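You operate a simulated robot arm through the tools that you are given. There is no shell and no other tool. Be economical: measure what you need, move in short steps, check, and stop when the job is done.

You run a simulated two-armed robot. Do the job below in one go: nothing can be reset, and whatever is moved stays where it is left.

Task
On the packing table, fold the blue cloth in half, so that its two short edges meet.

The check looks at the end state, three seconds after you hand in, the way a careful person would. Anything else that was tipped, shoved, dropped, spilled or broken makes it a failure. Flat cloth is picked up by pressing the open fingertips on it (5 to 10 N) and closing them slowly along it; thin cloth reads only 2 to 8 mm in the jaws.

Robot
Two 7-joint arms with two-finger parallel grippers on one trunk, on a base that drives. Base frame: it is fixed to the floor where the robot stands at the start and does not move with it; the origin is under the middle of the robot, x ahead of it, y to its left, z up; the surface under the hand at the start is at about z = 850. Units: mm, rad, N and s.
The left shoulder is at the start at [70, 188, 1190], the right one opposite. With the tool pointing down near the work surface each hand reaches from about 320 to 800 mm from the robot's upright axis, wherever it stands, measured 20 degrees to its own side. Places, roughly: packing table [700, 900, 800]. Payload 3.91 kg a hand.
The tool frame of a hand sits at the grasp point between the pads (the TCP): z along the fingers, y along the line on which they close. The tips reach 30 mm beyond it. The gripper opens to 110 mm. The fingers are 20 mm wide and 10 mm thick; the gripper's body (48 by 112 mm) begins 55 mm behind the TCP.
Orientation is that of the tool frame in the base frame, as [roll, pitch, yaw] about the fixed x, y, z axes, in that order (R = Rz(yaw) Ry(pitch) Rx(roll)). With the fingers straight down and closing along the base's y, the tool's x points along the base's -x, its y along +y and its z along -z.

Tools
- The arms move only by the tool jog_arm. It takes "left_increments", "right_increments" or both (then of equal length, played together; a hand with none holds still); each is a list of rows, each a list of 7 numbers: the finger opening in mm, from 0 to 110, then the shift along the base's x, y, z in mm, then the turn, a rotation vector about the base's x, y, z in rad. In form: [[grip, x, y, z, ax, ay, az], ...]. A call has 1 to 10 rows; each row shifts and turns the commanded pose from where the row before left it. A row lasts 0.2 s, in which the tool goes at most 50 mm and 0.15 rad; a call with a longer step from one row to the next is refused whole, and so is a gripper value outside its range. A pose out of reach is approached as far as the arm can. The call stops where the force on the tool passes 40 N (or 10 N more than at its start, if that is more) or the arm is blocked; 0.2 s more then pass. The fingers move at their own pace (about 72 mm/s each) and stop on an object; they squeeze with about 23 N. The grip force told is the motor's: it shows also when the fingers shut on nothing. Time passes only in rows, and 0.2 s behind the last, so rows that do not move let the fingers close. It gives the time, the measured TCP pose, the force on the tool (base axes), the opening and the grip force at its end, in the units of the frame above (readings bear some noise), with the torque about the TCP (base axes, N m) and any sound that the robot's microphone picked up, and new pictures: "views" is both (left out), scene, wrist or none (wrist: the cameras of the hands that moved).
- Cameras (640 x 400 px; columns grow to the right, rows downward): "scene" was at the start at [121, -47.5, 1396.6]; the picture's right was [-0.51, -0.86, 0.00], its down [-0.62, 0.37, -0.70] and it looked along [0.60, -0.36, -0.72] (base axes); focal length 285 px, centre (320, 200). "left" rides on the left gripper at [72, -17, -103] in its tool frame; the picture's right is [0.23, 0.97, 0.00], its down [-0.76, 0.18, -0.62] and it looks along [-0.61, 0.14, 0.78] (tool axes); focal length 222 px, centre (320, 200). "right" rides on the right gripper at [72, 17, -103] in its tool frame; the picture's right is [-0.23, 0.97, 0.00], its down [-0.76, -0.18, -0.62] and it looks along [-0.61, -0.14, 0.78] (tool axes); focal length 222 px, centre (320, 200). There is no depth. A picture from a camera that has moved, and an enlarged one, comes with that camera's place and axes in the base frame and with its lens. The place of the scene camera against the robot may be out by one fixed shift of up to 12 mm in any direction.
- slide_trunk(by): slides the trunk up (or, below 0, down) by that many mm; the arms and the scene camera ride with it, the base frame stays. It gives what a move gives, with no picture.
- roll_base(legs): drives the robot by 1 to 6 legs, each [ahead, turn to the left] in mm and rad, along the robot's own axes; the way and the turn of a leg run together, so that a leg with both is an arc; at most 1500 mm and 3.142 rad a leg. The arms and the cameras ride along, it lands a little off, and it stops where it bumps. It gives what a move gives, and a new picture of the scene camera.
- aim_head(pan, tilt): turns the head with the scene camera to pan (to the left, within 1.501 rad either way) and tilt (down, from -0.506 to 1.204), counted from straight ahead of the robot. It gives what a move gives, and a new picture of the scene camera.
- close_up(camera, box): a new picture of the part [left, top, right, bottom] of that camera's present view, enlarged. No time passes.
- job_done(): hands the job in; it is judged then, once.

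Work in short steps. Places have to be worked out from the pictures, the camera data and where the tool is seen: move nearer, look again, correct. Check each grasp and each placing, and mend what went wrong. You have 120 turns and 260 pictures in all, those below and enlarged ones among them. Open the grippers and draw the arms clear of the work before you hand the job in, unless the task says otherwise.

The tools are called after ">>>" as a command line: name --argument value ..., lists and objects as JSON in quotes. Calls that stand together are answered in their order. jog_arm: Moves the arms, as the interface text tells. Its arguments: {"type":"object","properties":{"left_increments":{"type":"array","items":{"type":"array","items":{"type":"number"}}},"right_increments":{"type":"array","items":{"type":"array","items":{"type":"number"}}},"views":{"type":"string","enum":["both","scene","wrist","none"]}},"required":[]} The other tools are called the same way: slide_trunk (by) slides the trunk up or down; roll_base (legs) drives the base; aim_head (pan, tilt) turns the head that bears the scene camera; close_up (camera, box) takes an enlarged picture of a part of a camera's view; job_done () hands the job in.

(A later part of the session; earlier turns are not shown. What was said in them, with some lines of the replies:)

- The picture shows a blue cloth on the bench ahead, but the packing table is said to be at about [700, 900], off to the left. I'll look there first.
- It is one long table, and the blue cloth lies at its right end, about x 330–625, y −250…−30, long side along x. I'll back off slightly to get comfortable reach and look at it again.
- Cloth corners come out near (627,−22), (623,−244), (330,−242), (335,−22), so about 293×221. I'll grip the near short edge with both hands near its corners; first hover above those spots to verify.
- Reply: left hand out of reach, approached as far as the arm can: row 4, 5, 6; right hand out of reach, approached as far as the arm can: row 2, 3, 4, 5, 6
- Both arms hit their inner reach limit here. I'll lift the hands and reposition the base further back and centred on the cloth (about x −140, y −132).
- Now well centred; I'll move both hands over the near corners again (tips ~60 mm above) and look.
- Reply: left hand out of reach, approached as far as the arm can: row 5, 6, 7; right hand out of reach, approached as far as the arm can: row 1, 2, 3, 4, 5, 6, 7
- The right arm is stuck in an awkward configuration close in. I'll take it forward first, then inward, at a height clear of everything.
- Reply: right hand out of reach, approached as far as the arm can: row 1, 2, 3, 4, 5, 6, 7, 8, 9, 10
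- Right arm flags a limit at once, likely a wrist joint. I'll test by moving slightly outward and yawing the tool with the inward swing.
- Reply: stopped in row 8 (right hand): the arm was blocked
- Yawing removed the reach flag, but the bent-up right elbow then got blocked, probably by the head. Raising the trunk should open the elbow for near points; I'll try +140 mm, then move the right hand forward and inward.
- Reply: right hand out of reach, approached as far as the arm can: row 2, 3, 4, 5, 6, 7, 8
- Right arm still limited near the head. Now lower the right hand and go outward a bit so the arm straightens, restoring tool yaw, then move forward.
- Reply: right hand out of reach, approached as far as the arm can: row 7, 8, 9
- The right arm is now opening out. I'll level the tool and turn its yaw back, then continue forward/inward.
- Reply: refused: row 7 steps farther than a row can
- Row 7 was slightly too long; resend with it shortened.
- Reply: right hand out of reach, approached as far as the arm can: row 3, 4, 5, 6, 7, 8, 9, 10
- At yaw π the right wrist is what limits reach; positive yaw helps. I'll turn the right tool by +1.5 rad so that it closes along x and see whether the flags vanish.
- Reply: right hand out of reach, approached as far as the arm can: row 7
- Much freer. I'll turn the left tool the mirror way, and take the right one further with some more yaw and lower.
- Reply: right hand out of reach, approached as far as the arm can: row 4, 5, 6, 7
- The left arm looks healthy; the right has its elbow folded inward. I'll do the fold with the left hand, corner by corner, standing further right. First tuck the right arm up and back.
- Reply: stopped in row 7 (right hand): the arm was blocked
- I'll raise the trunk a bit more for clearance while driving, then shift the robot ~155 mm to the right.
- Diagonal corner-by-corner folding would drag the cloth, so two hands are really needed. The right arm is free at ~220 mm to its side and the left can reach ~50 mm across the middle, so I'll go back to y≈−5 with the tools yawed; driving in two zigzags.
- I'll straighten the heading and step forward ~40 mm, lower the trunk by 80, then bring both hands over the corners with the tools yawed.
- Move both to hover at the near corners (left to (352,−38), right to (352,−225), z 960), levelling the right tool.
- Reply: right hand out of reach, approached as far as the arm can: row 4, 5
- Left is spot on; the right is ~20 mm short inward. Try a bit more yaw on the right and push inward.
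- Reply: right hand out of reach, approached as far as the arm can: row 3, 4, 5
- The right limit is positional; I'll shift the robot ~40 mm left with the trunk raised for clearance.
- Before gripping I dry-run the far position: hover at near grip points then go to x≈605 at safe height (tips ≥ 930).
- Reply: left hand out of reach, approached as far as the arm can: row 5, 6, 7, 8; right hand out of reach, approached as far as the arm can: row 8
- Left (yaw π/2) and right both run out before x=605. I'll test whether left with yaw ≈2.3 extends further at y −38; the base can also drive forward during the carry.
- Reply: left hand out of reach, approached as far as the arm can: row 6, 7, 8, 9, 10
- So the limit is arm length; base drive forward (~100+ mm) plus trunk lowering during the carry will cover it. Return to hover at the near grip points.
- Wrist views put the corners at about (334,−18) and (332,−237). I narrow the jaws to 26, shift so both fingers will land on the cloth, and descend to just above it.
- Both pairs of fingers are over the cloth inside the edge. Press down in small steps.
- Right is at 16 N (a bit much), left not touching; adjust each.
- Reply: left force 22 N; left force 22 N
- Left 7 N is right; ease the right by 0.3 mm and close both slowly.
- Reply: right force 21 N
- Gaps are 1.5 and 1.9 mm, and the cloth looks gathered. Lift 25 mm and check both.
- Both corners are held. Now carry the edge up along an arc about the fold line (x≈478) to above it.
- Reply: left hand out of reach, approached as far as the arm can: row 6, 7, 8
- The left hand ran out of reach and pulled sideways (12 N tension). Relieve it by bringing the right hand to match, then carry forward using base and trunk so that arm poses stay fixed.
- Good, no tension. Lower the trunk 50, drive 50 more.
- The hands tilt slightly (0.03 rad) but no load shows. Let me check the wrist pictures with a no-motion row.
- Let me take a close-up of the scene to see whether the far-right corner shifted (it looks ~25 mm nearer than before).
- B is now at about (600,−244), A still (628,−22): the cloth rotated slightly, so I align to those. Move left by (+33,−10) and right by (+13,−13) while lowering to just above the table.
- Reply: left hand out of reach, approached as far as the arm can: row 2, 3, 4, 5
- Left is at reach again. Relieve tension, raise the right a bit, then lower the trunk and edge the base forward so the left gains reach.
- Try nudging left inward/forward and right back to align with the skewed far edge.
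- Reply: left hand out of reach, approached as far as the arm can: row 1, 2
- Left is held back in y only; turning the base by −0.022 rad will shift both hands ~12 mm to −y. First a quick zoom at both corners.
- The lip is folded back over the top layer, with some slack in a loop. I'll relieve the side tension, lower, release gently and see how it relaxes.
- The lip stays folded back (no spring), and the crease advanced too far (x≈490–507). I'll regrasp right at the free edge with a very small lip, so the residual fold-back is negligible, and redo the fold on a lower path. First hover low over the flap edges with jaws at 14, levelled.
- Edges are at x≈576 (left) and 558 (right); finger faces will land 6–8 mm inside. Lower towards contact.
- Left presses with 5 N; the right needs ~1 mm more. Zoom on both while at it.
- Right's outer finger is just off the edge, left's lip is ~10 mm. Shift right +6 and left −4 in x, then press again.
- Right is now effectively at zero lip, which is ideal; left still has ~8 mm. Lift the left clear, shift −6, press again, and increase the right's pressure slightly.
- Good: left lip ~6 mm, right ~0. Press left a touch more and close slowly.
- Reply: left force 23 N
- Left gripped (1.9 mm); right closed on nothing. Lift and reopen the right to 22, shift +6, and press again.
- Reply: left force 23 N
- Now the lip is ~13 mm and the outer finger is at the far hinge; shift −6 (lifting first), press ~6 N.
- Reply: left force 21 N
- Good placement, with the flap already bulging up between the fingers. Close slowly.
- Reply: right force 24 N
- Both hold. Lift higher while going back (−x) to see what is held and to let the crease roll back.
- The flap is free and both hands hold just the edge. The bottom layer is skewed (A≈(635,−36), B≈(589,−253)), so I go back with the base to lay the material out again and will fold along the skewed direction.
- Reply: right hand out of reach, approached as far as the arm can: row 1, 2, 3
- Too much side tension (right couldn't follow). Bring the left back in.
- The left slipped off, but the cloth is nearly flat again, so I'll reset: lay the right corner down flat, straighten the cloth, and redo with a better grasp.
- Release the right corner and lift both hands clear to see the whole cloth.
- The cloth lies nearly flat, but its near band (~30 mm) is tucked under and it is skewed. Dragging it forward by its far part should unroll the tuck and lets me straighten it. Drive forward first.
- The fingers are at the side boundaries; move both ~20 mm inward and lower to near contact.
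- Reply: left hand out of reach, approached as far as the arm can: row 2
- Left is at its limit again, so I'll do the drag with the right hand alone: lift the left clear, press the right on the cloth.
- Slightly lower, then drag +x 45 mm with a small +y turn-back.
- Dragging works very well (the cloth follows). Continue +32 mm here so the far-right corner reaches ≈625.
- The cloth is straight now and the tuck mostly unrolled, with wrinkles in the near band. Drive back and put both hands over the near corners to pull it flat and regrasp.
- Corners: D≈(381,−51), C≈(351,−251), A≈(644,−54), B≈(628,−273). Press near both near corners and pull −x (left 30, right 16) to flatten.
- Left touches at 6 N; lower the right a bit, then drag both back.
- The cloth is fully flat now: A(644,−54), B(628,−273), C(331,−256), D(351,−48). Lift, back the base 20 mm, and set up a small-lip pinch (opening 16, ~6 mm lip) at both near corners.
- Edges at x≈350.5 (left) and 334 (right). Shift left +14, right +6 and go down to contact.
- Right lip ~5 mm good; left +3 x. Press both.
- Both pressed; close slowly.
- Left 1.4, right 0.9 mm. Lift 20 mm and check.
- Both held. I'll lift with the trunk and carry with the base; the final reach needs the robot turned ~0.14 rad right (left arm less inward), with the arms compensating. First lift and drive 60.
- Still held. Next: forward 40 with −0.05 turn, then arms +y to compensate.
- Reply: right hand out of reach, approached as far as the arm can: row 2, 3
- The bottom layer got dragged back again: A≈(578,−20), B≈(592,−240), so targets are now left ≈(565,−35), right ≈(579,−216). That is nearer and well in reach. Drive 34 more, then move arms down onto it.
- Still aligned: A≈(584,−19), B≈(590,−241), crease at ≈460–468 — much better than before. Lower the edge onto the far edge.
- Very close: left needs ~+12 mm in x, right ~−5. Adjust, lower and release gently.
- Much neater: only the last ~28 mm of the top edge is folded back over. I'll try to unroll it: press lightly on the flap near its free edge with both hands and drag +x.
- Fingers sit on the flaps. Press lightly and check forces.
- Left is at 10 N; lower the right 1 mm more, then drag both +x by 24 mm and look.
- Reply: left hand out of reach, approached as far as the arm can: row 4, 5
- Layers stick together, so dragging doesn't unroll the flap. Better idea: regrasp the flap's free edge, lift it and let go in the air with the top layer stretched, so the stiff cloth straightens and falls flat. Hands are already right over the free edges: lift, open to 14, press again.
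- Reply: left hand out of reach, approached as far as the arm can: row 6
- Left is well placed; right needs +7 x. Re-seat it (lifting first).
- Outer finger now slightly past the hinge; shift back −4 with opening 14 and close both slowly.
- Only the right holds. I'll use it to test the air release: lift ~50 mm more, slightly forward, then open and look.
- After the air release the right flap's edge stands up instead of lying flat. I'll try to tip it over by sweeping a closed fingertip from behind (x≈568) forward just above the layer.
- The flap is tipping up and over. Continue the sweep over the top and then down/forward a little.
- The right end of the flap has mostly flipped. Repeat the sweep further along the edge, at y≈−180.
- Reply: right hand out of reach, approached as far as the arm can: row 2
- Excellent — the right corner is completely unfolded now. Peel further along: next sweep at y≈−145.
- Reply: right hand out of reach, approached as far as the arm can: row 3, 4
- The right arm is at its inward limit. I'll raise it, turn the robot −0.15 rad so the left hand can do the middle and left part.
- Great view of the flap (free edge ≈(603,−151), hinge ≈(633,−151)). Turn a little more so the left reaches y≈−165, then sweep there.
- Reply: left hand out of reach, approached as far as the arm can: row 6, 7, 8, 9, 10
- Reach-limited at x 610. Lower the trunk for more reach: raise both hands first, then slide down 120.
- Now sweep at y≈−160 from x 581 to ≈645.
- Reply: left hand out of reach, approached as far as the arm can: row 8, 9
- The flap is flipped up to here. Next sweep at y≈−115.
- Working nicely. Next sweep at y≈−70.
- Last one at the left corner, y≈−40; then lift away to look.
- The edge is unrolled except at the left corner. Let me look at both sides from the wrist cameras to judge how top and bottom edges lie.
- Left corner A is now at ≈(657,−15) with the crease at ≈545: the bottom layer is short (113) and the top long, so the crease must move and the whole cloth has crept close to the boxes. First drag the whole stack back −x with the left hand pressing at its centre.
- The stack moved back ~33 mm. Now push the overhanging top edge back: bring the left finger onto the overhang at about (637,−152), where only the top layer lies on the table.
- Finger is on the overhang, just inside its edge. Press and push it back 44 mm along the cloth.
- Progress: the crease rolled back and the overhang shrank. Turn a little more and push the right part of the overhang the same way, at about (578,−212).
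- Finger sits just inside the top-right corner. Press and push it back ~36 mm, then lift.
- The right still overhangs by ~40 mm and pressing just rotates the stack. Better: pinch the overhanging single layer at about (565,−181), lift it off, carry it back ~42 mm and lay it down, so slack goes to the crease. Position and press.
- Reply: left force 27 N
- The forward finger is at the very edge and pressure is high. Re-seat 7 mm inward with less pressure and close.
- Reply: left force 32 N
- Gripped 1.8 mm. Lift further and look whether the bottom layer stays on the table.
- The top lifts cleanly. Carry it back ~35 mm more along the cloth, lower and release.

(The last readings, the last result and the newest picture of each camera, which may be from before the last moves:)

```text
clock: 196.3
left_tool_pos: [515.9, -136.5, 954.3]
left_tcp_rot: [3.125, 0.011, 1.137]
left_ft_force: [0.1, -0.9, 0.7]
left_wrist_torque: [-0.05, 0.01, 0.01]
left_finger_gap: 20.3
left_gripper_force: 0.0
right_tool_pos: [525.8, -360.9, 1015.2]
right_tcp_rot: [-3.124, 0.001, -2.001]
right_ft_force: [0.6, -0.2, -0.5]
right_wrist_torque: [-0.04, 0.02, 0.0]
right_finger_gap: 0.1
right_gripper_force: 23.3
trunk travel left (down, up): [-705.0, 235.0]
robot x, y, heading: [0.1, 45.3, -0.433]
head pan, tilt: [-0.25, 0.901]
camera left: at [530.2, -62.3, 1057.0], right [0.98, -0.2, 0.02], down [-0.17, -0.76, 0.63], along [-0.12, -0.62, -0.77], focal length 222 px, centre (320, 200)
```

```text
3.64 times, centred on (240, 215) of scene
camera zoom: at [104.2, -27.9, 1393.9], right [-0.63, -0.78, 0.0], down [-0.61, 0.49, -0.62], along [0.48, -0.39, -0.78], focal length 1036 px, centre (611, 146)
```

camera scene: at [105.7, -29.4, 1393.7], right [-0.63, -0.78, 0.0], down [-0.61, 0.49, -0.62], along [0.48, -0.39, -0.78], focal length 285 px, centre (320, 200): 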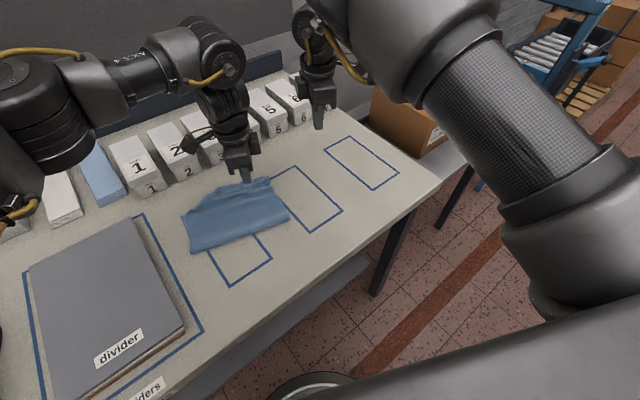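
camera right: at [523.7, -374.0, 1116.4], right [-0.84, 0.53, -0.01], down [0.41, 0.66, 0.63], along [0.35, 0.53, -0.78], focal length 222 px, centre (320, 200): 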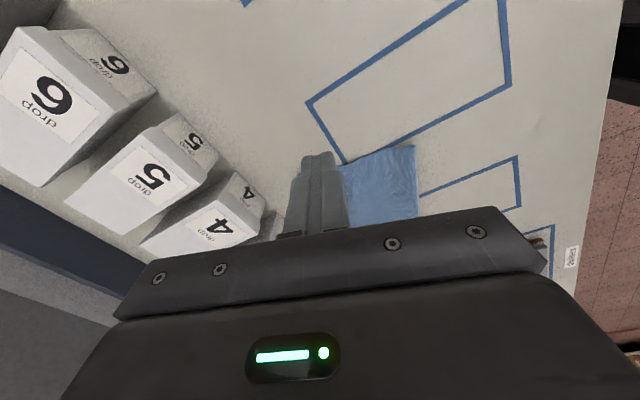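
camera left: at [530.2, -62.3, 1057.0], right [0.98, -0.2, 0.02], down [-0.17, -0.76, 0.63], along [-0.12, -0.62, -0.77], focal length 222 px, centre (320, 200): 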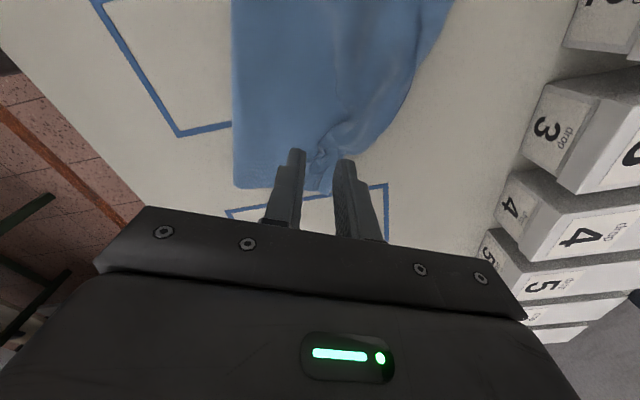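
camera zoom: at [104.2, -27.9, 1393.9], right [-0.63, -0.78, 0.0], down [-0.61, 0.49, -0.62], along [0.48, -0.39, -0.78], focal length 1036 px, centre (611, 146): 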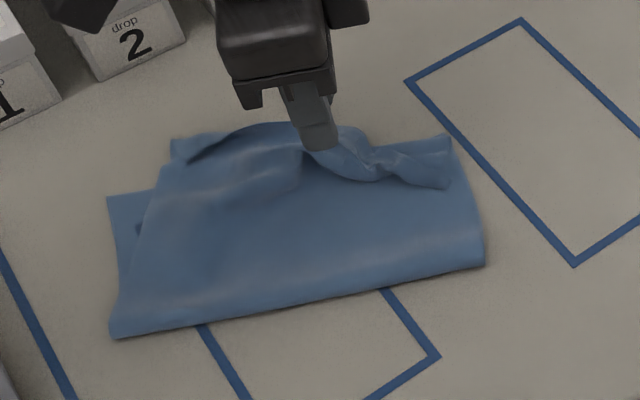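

A flap folded back at the right part. Sweep it open outward with the closed left finger, starting behind its free edge at the right end.

>>> jog_arm --left_increments '[[0, -28, -22, 0, 0, 0, 0], [0, -28, -22, -17, 0, 0, 0], [0, 0, 0, -25, 0, 0, 0], [0, 0, 0, -25, 0, 0, 0], [0, 11, -5, 0, 0, 0, 0], [0, 11, -5, 0, 0, 0, 0], [0, 11, -5, 2, 0, 0, 0], [0, 11, -5, 3, 0, 0, 0], [0, 11, -5, 4, 0, 0, 0], [0, 11, -5, 4, 0, 0, 0]]' --views "none"

>>> jog_arm --left_increments '[[0, 10, -4, 0, 0, 0, 0], [0, 5, -2, -6, 0, 0, 0], [0, 0, 0, 30, 0, 0, 0], [0, -25, 35, 20, 0, 0, 0], [0, -10, 40, 0, 0, 0, 0]]' --views "wrist"

>>> close_up --camera "scene" --box '[170, 160, 310, 270]'

```text
clock: 198.5
left_tool_pos: [524.9, -212.5, 900.1]
left_tcp_rot: [3.123, 0.006, 1.136]
left_ft_force: [-0.3, 0.1, -0.7]
left_wrist_torque: [-0.04, 0.0, -0.01]
left_finger_gap: 0.1
left_gripper_force: 23.1
right_tool_pos: [525.9, -362.6, 1013.7]
right_tcp_rot: [-3.126, 0.005, -2.002]
right_ft_force: [0.3, 1.7, 0.0]
right_wrist_torque: [-0.01, -0.01, -0.02]
right_finger_gap: 0.0
right_gripper_force: 22.9
trunk travel left (down, up): [-705.0, 235.0]
robot x, y, heading: [1.3, 45.0, -0.431]
head pan, tilt: [-0.25, 0.901]
```

```text
clock: 199.7
left_tool_pos: [508.0, -142.4, 943.2]
left_tcp_rot: [3.124, 0.01, 1.138]
left_ft_force: [-1.0, -0.2, -0.3]
left_wrist_torque: [-0.04, 0.01, -0.03]
left_finger_gap: 0.1
left_gripper_force: 22.5
right_tool_pos: [526.7, -361.2, 1013.0]
right_tcp_rot: [-3.126, 0.002, -2.0]
right_ft_force: [0.8, -0.4, 0.0]
right_wrist_torque: [-0.03, 0.0, -0.02]
right_finger_gap: 0.1
right_gripper_force: 22.9
trunk travel left (down, up): [-705.0, 235.0]
robot x, y, heading: [-4.7, 43.0, -0.435]
head pan, tilt: [-0.25, 0.901]
camera left: at [521.4, -68.8, 1046.2], right [0.98, -0.2, 0.02], down [-0.17, -0.76, 0.63], along [-0.12, -0.62, -0.77], focal length 222 px, centre (320, 200)
```

left: 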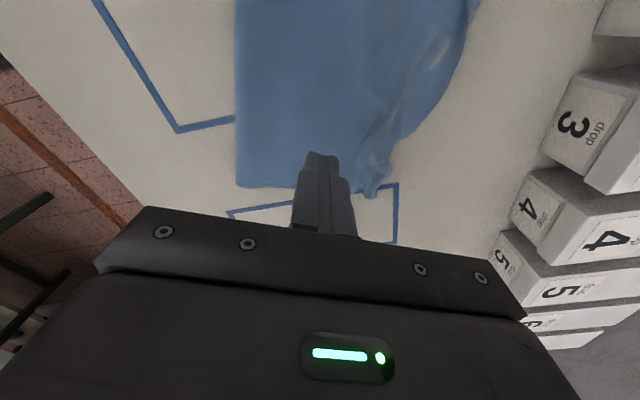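

```text
3.64 times, centred on (240, 215) of scene
camera zoom: at [105.9, -28.1, 1393.8], right [-0.63, -0.78, 0.0], down [-0.61, 0.49, -0.62], along [0.48, -0.39, -0.78], focal length 1036 px, centre (611, 146)
```

zoom: 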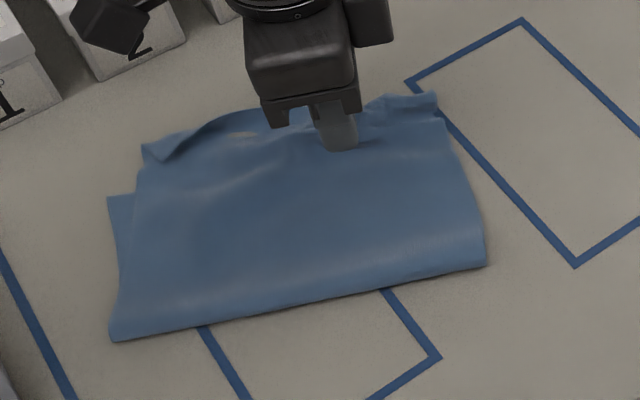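

The right flap is opened. The top edge overhangs fairly evenly (~35–45 mm), so I'll push it back with the finger at mid-edge in one go, then left and right.

>>> jog_arm --left_increments '[[0, 35, 10, 0, 0, 0, 0], [0, 35, 10, -20, 0, 0, 0], [0, 34, 10, -24, 0, 0, 0], [0, 0, 0, -15, 0, 0, 0], [0, 0, 0, -3.6, 0, 0, 0], [0, -9.5, 4.6, 0, 0, 0, 0], [0, -9.5, 4.6, 0, 0, 0, 0], [0, -9.5, 4.6, 0, 0, 0, 0], [0, -9.5, 4.6, 0, 0, 0, 0], [0, 0, 0, 30, 0, 0, 0]]' --views "wrist"

>>> close_up --camera "scene" --box '[170, 160, 310, 270]'

```text
clock: 201.9
left_tool_pos: [571.3, -95.2, 909.9]
left_tcp_rot: [3.124, 0.008, 1.137]
left_ft_force: [0.2, 0.3, 1.2]
left_wrist_torque: [-0.01, -0.01, 0.02]
left_finger_gap: 0.0
left_gripper_force: 23.8
right_tool_pos: [526.5, -362.6, 1013.0]
right_tcp_rot: [-3.125, 0.004, -2.004]
right_ft_force: [-0.6, 0.0, 0.3]
right_wrist_torque: [0.03, -0.04, -0.01]
right_finger_gap: 0.0
right_gripper_force: 22.7
trunk travel left (down, up): [-705.0, 235.0]
robot x, y, heading: [-2.7, 43.3, -0.431]
head pan, tilt: [-0.25, 0.901]
camera left: at [584.7, -22.0, 1013.4], right [0.98, -0.2, 0.02], down [-0.17, -0.76, 0.63], along [-0.12, -0.62, -0.78], focal length 222 px, centre (320, 200)
```

left: 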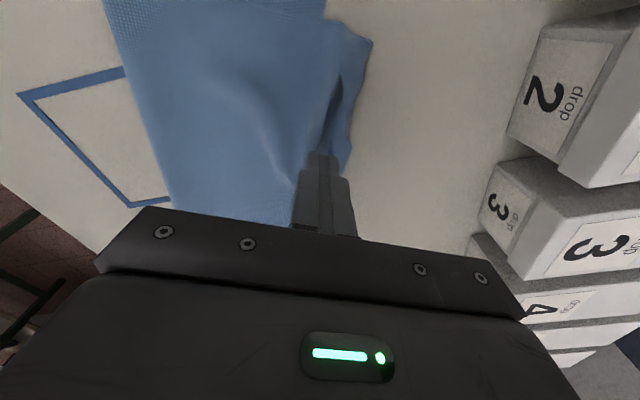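

```text
3.64 times, centred on (240, 215) of scene
camera zoom: at [103.8, -30.3, 1393.7], right [-0.63, -0.78, 0.0], down [-0.61, 0.49, -0.62], along [0.48, -0.39, -0.78], focal length 1036 px, centre (611, 146)
```

zoom: 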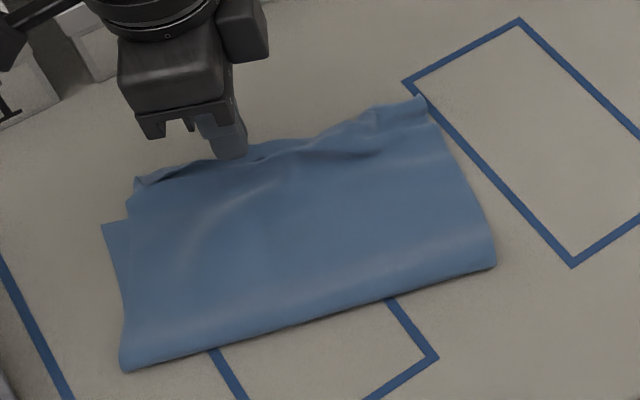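

The crease rolled back at left and the overhang shrank, but slack sits in waves of the top layer. Sweep the waves toward the crease without pressing (mid first).

>>> jog_arm --left_increments '[[0, 0, 0, -26.5, 0, 0, 0], [0, -17.8, 6.6, 0, 0, 0, 0], [0, -17.8, 6.6, 0, 0, 0, 0], [0, -17.8, 6.6, 0, 0, 0, 0], [0, -17.8, 6.6, 0, 0, 0, 0], [0, -17.8, 6.6, 0, 0, 0, 0], [0, -17.8, 6.6, 0, 0, 0, 0], [0, -10, 4, 0, 0, 0, 0], [0, 0, 0, 35, 0, 0, 0]]' --views "none"

>>> jog_arm --left_increments '[[0, 21, -37, 0, 0, 0, 0], [0, 21, -37, 0, 0, 0, 0], [0, 21, -37, 0, 0, 0, 0], [0, 21, -37, 0, 0, 0, 0], [0, 0, 0, -35, 0, 0, 0], [0, -20.6, 7.6, 0, 0, 0, 0], [0, -20.6, 7.6, 0, 0, 0, 0], [0, -20.6, 7.6, 0, 0, 0, 0], [0, -20.6, 7.6, 0, 0, 0, 0], [0, -20.6, 7.6, 0, 0, 0, 0]]' --views "wrist"

>>> close_up --camera "scene" --box '[170, 160, 310, 270]'

```text
clock: 203.9
left_tool_pos: [453.9, -50.7, 918.1]
left_tcp_rot: [3.122, 0.007, 1.136]
left_ft_force: [-0.6, -0.6, -0.8]
left_wrist_torque: [0.01, -0.05, 0.02]
left_finger_gap: 0.1
left_gripper_force: 23.1
right_tool_pos: [525.7, -361.0, 1014.3]
right_tcp_rot: [-3.125, 0.003, -2.001]
right_ft_force: [-0.2, 0.1, 0.0]
right_wrist_torque: [-0.03, 0.01, 0.03]
right_finger_gap: 0.0
right_gripper_force: 23.2
trunk travel left (down, up): [-705.0, 235.0]
robot x, y, heading: [1.0, 45.9, -0.437]
head pan, tilt: [-0.25, 0.901]
```

```text
clock: 206.1
left_tool_pos: [433.1, -159.8, 885.3]
left_tcp_rot: [3.123, 0.006, 1.136]
left_ft_force: [0.2, -0.5, -0.6]
left_wrist_torque: [0.03, 0.04, 0.04]
left_finger_gap: 0.0
left_gripper_force: 22.4
right_tool_pos: [525.8, -363.0, 1014.9]
right_tcp_rot: [-3.124, 0.004, -2.003]
right_ft_force: [-0.2, -1.0, -0.5]
right_wrist_torque: [-0.02, 0.01, -0.01]
right_finger_gap: 0.0
right_gripper_force: 23.1
trunk travel left (down, up): [-705.0, 235.0]
robot x, y, heading: [-0.2, 47.5, -0.429]
head pan, tilt: [-0.25, 0.901]
camera left: at [447.4, -86.9, 987.5], right [0.98, -0.2, 0.02], down [-0.17, -0.76, 0.63], along [-0.12, -0.62, -0.78], focal length 222 px, centre (320, 200)
```

left: 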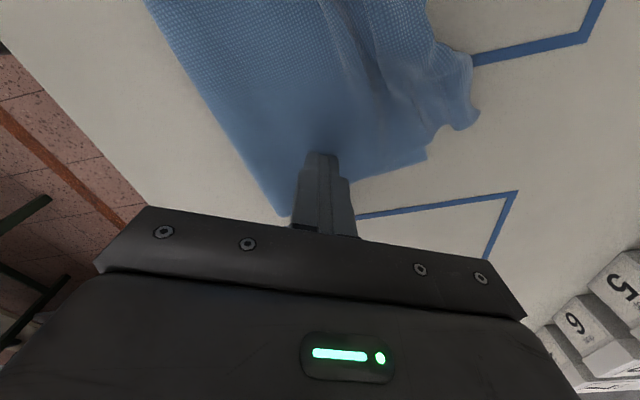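

```text
3.64 times, centred on (240, 215) of scene
camera zoom: at [104.6, -30.2, 1393.8], right [-0.63, -0.78, 0.0], down [-0.61, 0.49, -0.62], along [0.48, -0.39, -0.78], focal length 1036 px, centre (611, 146)
```

zoom: 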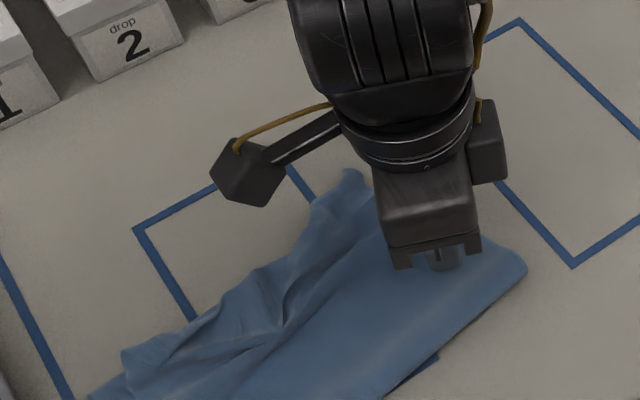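

The cloth got dragged and rotated by the sweep. Lift away and view the whole state.

>>> jog_arm --left_increments '[[0, 0, 0, 40, 0, 0, 0], [0, 0, 30, 40, 0, 0, 0], [0, 0, 40, 20, 0, 0, 0], [0, 10, 45, 0, 0, 0, 0], [0, 10, 45, 0, 0, 0, 0]]' --views "scene"

>>> close_up --camera "scene" --box '[170, 170, 330, 300]'

```text
clock: 207.3
left_tool_pos: [458.0, 0.3, 984.4]
left_tcp_rot: [3.122, 0.008, 1.137]
left_ft_force: [-0.3, 0.3, 0.1]
left_wrist_torque: [-0.02, 0.02, -0.01]
left_finger_gap: 0.0
left_gripper_force: 23.0
right_tool_pos: [527.6, -360.3, 1015.0]
right_tcp_rot: [-3.123, 0.001, -2.0]
right_ft_force: [0.3, -0.8, -0.2]
right_wrist_torque: [-0.01, -0.01, -0.03]
right_finger_gap: 0.2
right_gripper_force: 23.4
trunk travel left (down, up): [-705.0, 235.0]
robot x, y, heading: [-0.7, 46.9, -0.435]
head pan, tilt: [-0.25, 0.901]
camera scene: at [105.6, -27.0, 1393.9], right [-0.63, -0.78, 0.0], down [-0.61, 0.49, -0.62], along [0.48, -0.39, -0.78], focal length 285 px, centre (320, 200)
```

scene: 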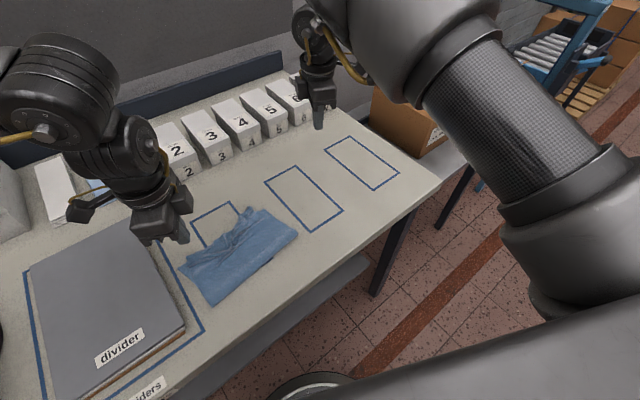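

```text
3.08 times, centred on (250, 235) of scene
camera zoom: at [105.6, -27.0, 1393.9], right [-0.63, -0.78, 0.0], down [-0.61, 0.49, -0.62], along [0.48, -0.39, -0.78], focal length 877 px, centre (535, 92)
```

zoom: 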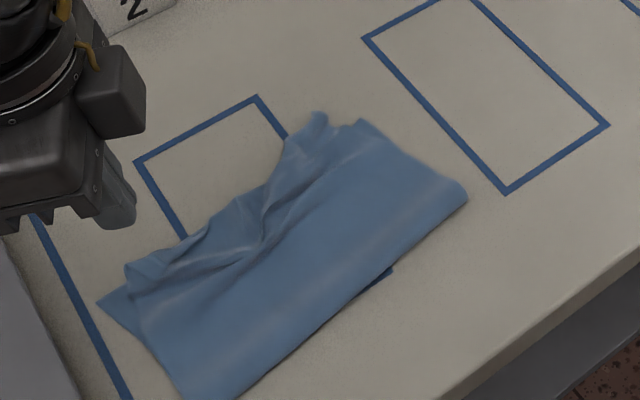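

Lengthwise the edges now nearly coincide, but the top is crumpled: its right corner sits ~34 mm and its left ~27 mm from the bottom corners. I'll lift the overhanging right tip (≈(522,−152)) and move it to B (≈(499,−176)).

>>> jog_arm --left_increments '[[24, 13, -37.5, -10, 0, 0, 0], [24, 14, -37.5, -20, 0, 0, 0], [24, 14, -37.5, -20, 0, 0, 0], [24, 14, -37.5, -20, 0, 0, 0], [24, 0, 0, -28, 0, 0, 0], [24, 0, 0, -5, 0, 0, 0], [16, 0, 0, 0, 0, 0, 0], [8, 0, 0, 0, 0, 0, 0], [0, 0, 0, 0, 0, 0, 0], [0, 0, 0, 0, 0, 0, 0]]' --views "wrist"

```text
clock: 209.5
left_tool_pos: [511.3, -153.1, 883.4]
left_tcp_rot: [3.124, 0.007, 1.138]
left_ft_force: [0.5, 0.0, 0.1]
left_wrist_torque: [-0.03, 0.03, 0.0]
left_finger_gap: 1.8
left_gripper_force: 23.0
right_tool_pos: [526.8, -362.1, 1013.2]
right_tcp_rot: [-3.127, 0.004, -2.001]
right_ft_force: [0.2, -0.3, 0.4]
right_wrist_torque: [0.03, -0.01, -0.02]
right_finger_gap: 0.1
right_gripper_force: 23.0
trunk travel left (down, up): [-705.0, 235.0]
robot x, y, heading: [-1.5, 47.4, -0.432]
head pan, tilt: [-0.25, 0.901]
camera left: at [525.6, -80.1, 986.6], right [0.98, -0.2, 0.02], down [-0.17, -0.76, 0.63], along [-0.12, -0.62, -0.77], focal length 222 px, centre (320, 200)
```

left: 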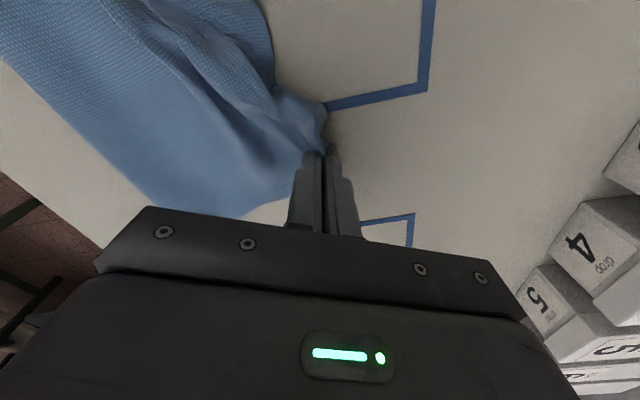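

Tip gripped (1.8 mm). Lift it, shift by (−21,−24), lower and release.

>>> jog_arm --left_increments '[[0, 0, 0, 14, 0, 0, 0], [0, -7, -8, 10, 0, 0, 0], [0, -7, -8, 0, 0, 0, 0], [0, -7, -8, -8, 0, 0, 0], [0, 0, 0, -12, 0, 0, 0], [8, 0, 0, 0, 0, 0, 0], [18, 0, 0, 2, 0, 0, 0], [24, 0, 0, 25, 0, 0, 0], [24, 0, 30, 38, 0, 0, 0], [24, 0, 45, 10, 0, 0, 0]]' --views "scene"

>>> close_up --camera "scene" --box '[170, 170, 330, 300]'

```text
clock: 211.7
left_tool_pos: [492.0, -95.4, 958.4]
left_tcp_rot: [3.124, 0.011, 1.135]
left_ft_force: [0.0, 0.2, -0.1]
left_wrist_torque: [-0.05, 0.0, -0.01]
left_finger_gap: 24.0
left_gripper_force: 0.1
right_tool_pos: [527.8, -359.8, 1014.2]
right_tcp_rot: [-3.125, 0.001, -2.0]
right_ft_force: [0.2, -0.5, 0.7]
right_wrist_torque: [-0.03, -0.03, -0.02]
right_finger_gap: 0.0
right_gripper_force: 23.0
trunk travel left (down, up): [-705.0, 235.0]
robot x, y, heading: [-1.4, 44.3, -0.428]
head pan, tilt: [-0.25, 0.901]
camera scene: at [106.0, -27.1, 1393.8], right [-0.63, -0.78, 0.0], down [-0.61, 0.49, -0.62], along [0.48, -0.39, -0.78], focal length 285 px, centre (320, 200)
```

scene: 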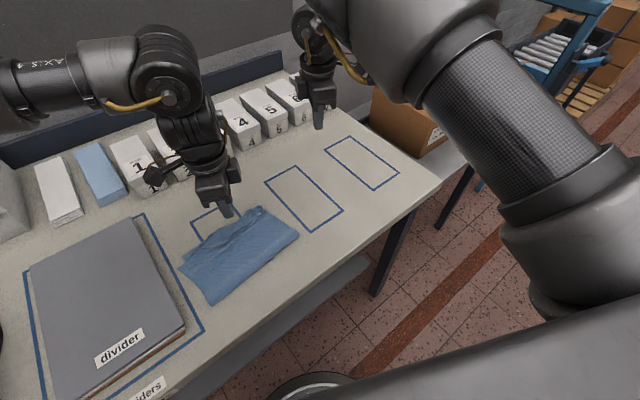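

```text
3.08 times, centred on (250, 235) of scene
camera zoom: at [106.0, -27.1, 1393.8], right [-0.63, -0.78, 0.0], down [-0.61, 0.49, -0.62], along [0.48, -0.39, -0.78], focal length 877 px, centre (535, 92)
5 turns are left
```

zoom: 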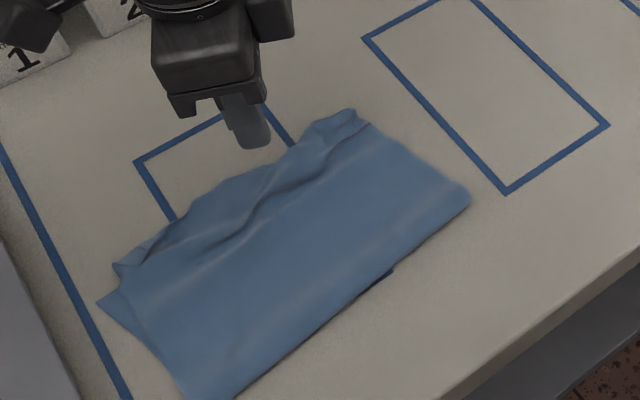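

The right corner now meets (~8 mm). Do the same for the left corner: pinch its tip near (502,19).

>>> jog_arm --left_increments '[[24, 0, 37, -14, 0, 0, 0], [24, 0, 37, -14, 0, 0, 0], [24, -1, 37, -14, 0, 0, 0], [24, 0, 0, -28, 0, 0, 0], [24, 0, 0, -5.2, 0, 0, 0], [16, 0, 0, 0, 0, 0, 0], [8, 0, 0, 0, 0, 0, 0], [0, 0, 0, 0, 0, 0, 0], [0, 0, 0, 0, 0, 0, 0]]' --views "wrist"

```text
clock: 213.7
left_tool_pos: [489.6, 9.2, 884.2]
left_tcp_rot: [3.125, 0.006, 1.138]
left_ft_force: [0.2, -1.3, 0.6]
left_wrist_torque: [0.0, -0.01, 0.01]
left_finger_gap: 2.4
left_gripper_force: 22.8
right_tool_pos: [527.6, -362.7, 1013.6]
right_tcp_rot: [-3.125, 0.004, -2.001]
right_ft_force: [-0.1, 0.8, 0.8]
right_wrist_torque: [0.01, 0.01, -0.03]
right_finger_gap: 0.1
right_gripper_force: 22.5
trunk travel left (down, up): [-705.0, 235.0]
robot x, y, heading: [-3.6, 41.7, -0.435]
head pan, tilt: [-0.25, 0.901]
camera left: at [503.9, 83.5, 986.9], right [0.98, -0.2, 0.02], down [-0.17, -0.76, 0.63], along [-0.12, -0.62, -0.77], focal length 222 px, centre (320, 200)
4 turns are left
```

left: 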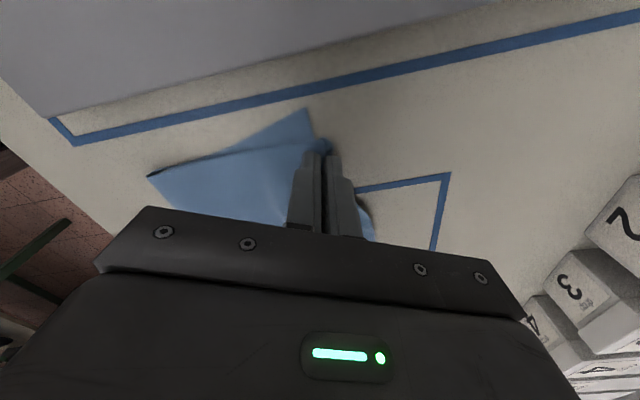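

Gripped (2.4 mm). A is at ≈(488,44), tip at ≈(498,24): shift by (−9,+20), lower, release and lift away.

>>> jog_arm --left_increments '[[0, 0, 0, 14, 0, 0, 0], [0, -3, 7, 8, 0, 0, 0], [0, -3, 7, 0, 0, 0, 0], [0, -3, 6, -8, 0, 0, 0], [0, 0, 0, -12, 0, 0, 0], [8, 0, 0, 0, 0, 0, 0], [18, 0, 0, 2, 0, 0, 0], [26, 0, 0, 25, 0, 0, 0], [40, 0, 20, 38, 0, 0, 0], [40, -10, 40, 20, 0, 0, 0]]' --right_increments '[[40, 0, 0, 0, 0, 0, 0], [40, 0, 0, 0, 0, 0, 0], [40, 0, 0, 0, 0, 0, 0], [40, 0, 0, 0, 0, 0, 0], [40, 0, 0, 0, 0, 0, 0], [40, 0, 0, 0, 0, 0, 0], [40, 0, 0, 0, 0, 0, 0], [40, 0, 0, 0, 0, 0, 0], [40, 0, 0, 0, 0, 0, 0], [40, 0, 0, 0, 0, 0, 0]]' --views "none"

>>> close_up --camera "scene" --box '[170, 170, 330, 300]'

```text
clock: 215.9
left_tool_pos: [470.0, 91.6, 974.1]
left_tcp_rot: [3.124, 0.007, 1.136]
left_ft_force: [0.5, 0.3, 0.0]
left_wrist_torque: [-0.01, -0.05, -0.04]
left_finger_gap: 39.8
left_gripper_force: 0.3
right_tool_pos: [526.7, -361.4, 1015.8]
right_tcp_rot: [-3.124, 0.001, -1.999]
right_ft_force: [0.5, 0.1, 0.1]
right_wrist_torque: [-0.05, -0.03, 0.0]
right_finger_gap: 39.9
right_gripper_force: 0.0
trunk travel left (down, up): [-705.0, 235.0]
robot x, y, heading: [-0.8, 43.6, -0.439]
head pan, tilt: [-0.25, 0.901]
```

```text
3.08 times, centred on (250, 235) of scene
camera zoom: at [104.2, -27.3, 1393.9], right [-0.63, -0.78, 0.0], down [-0.61, 0.49, -0.62], along [0.48, -0.39, -0.78], focal length 877 px, centre (535, 92)
3 turns are left
```

zoom: 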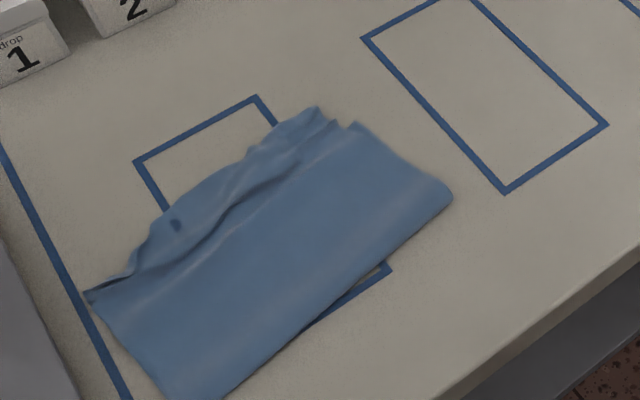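

The left corner now meets, but the right slid back ~28 mm. With the remaining turns I redo the right tip with a smaller, balanced shift: pinch it now.

>>> jog_arm --left_increments '[[24, 7.2, -41.3, -5, 0, 0, 0], [24, 7.2, -41.3, -5, 0, 0, 0], [24, 7.2, -41.3, -9, 0, 0, 0], [24, 7.2, -41.3, -9, 0, 0, 0], [24, 7.2, -41.3, -10, 0, 0, 0], [24, 7, -41.1, -10, 0, 0, 0], [24, 0, 0, -35, 0, 0, 0], [24, 0, 0, -7.4, 0, 0, 0], [12, 0, 0, 0, 0, 0, 0], [0, 0, 0, 0, 0, 0, 0]]' --views "wrist"

```text
clock: 218.1
left_tool_pos: [512.0, -158.1, 881.7]
left_tcp_rot: [3.122, 0.008, 1.137]
left_ft_force: [0.3, 0.1, 2.2]
left_wrist_torque: [-0.01, 0.03, -0.01]
left_finger_gap: 1.7
left_gripper_force: 23.2
right_tool_pos: [526.9, -361.8, 1014.7]
right_tcp_rot: [-3.123, 0.003, -2.001]
right_ft_force: [0.5, -0.3, 0.6]
right_wrist_torque: [-0.03, -0.01, 0.04]
right_finger_gap: 40.0
right_gripper_force: 0.1
trunk travel left (down, up): [-705.0, 235.0]
robot x, y, heading: [-2.5, 47.8, -0.432]
head pan, tilt: [-0.25, 0.901]
camera left: at [526.1, -85.1, 985.0], right [0.98, -0.2, 0.02], down [-0.17, -0.76, 0.63], along [-0.12, -0.62, -0.77], focal length 222 px, centre (320, 200)
2 turns are left
```

left: 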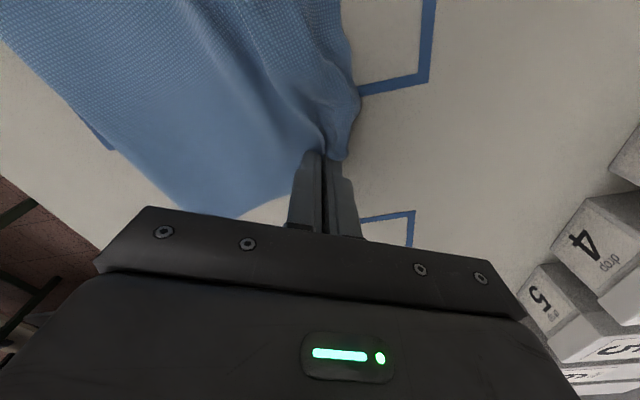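

Gripped. Lift, shift by about (−18,−15), lower, open wide and draw clear.

>>> jog_arm --left_increments '[[0, 0, 0, 14, 0, 0, 0], [0, -6, -5, 6, 0, 0, 0], [0, -6, -5, 0, 0, 0, 0], [0, -6, -5, -6, 0, 0, 0], [0, 0, 0, -11, 0, 0, 0], [10, 0, 0, 0, 0, 0, 0], [22, 0, 0, 2, 0, 0, 0], [24, 0, 0, 30, 0, 0, 0], [60, 0, 0, 45, 0, 0, 0], [60, 0, 20, 45, 0, 0, 0]]' --views "scene"

```text
clock: 220.3
left_tool_pos: [496.2, -151.3, 1003.6]
left_tcp_rot: [3.125, 0.008, 1.136]
left_ft_force: [0.7, 0.7, 0.4]
left_wrist_torque: [0.01, -0.01, 0.01]
left_finger_gap: 59.7
left_gripper_force: 0.0
right_tool_pos: [526.0, -360.0, 1014.8]
right_tcp_rot: [-3.124, 0.002, -1.999]
right_ft_force: [-0.1, -0.2, -0.1]
right_wrist_torque: [-0.05, -0.02, -0.03]
right_finger_gap: 39.8
right_gripper_force: 0.0
trunk travel left (down, up): [-705.0, 235.0]
robot x, y, heading: [-1.3, 46.0, -0.429]
head pan, tilt: [-0.25, 0.901]
camera scene: at [104.3, -27.8, 1393.8], right [-0.63, -0.78, 0.0], down [-0.61, 0.49, -0.62], along [0.48, -0.39, -0.78], focal length 285 px, centre (320, 200)
1 turns are left
```

scene: 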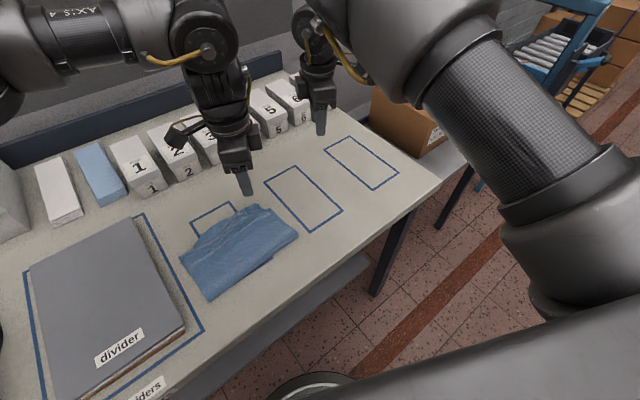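

The cloth is folded with its short edges roughly together. Both grippers are open and clear of the work, so I hand in.

>>> job_done

```text
The job is handed in.
```

I folded the blue cloth over and handed it in, but it is not a clean half fold and may not pass the check.

- **Edges:** the two short edges meet only approximately. In my last close view the left corners lined up, but the right ones were about 28 mm apart. I then moved the right corner back toward its match and did not measure the result.
- **Fold line:** it does not sit exactly in the middle. The bottom layer is short, and the extra length is bunched as waves in the top layer.
- **Position:** the cloth has turned and moved toward the table's front edge from where it started.
- **Everything else:** the boxes, the divider and the shoes looked undisturbed in the pictures. Both grippers are open and clear of the work.
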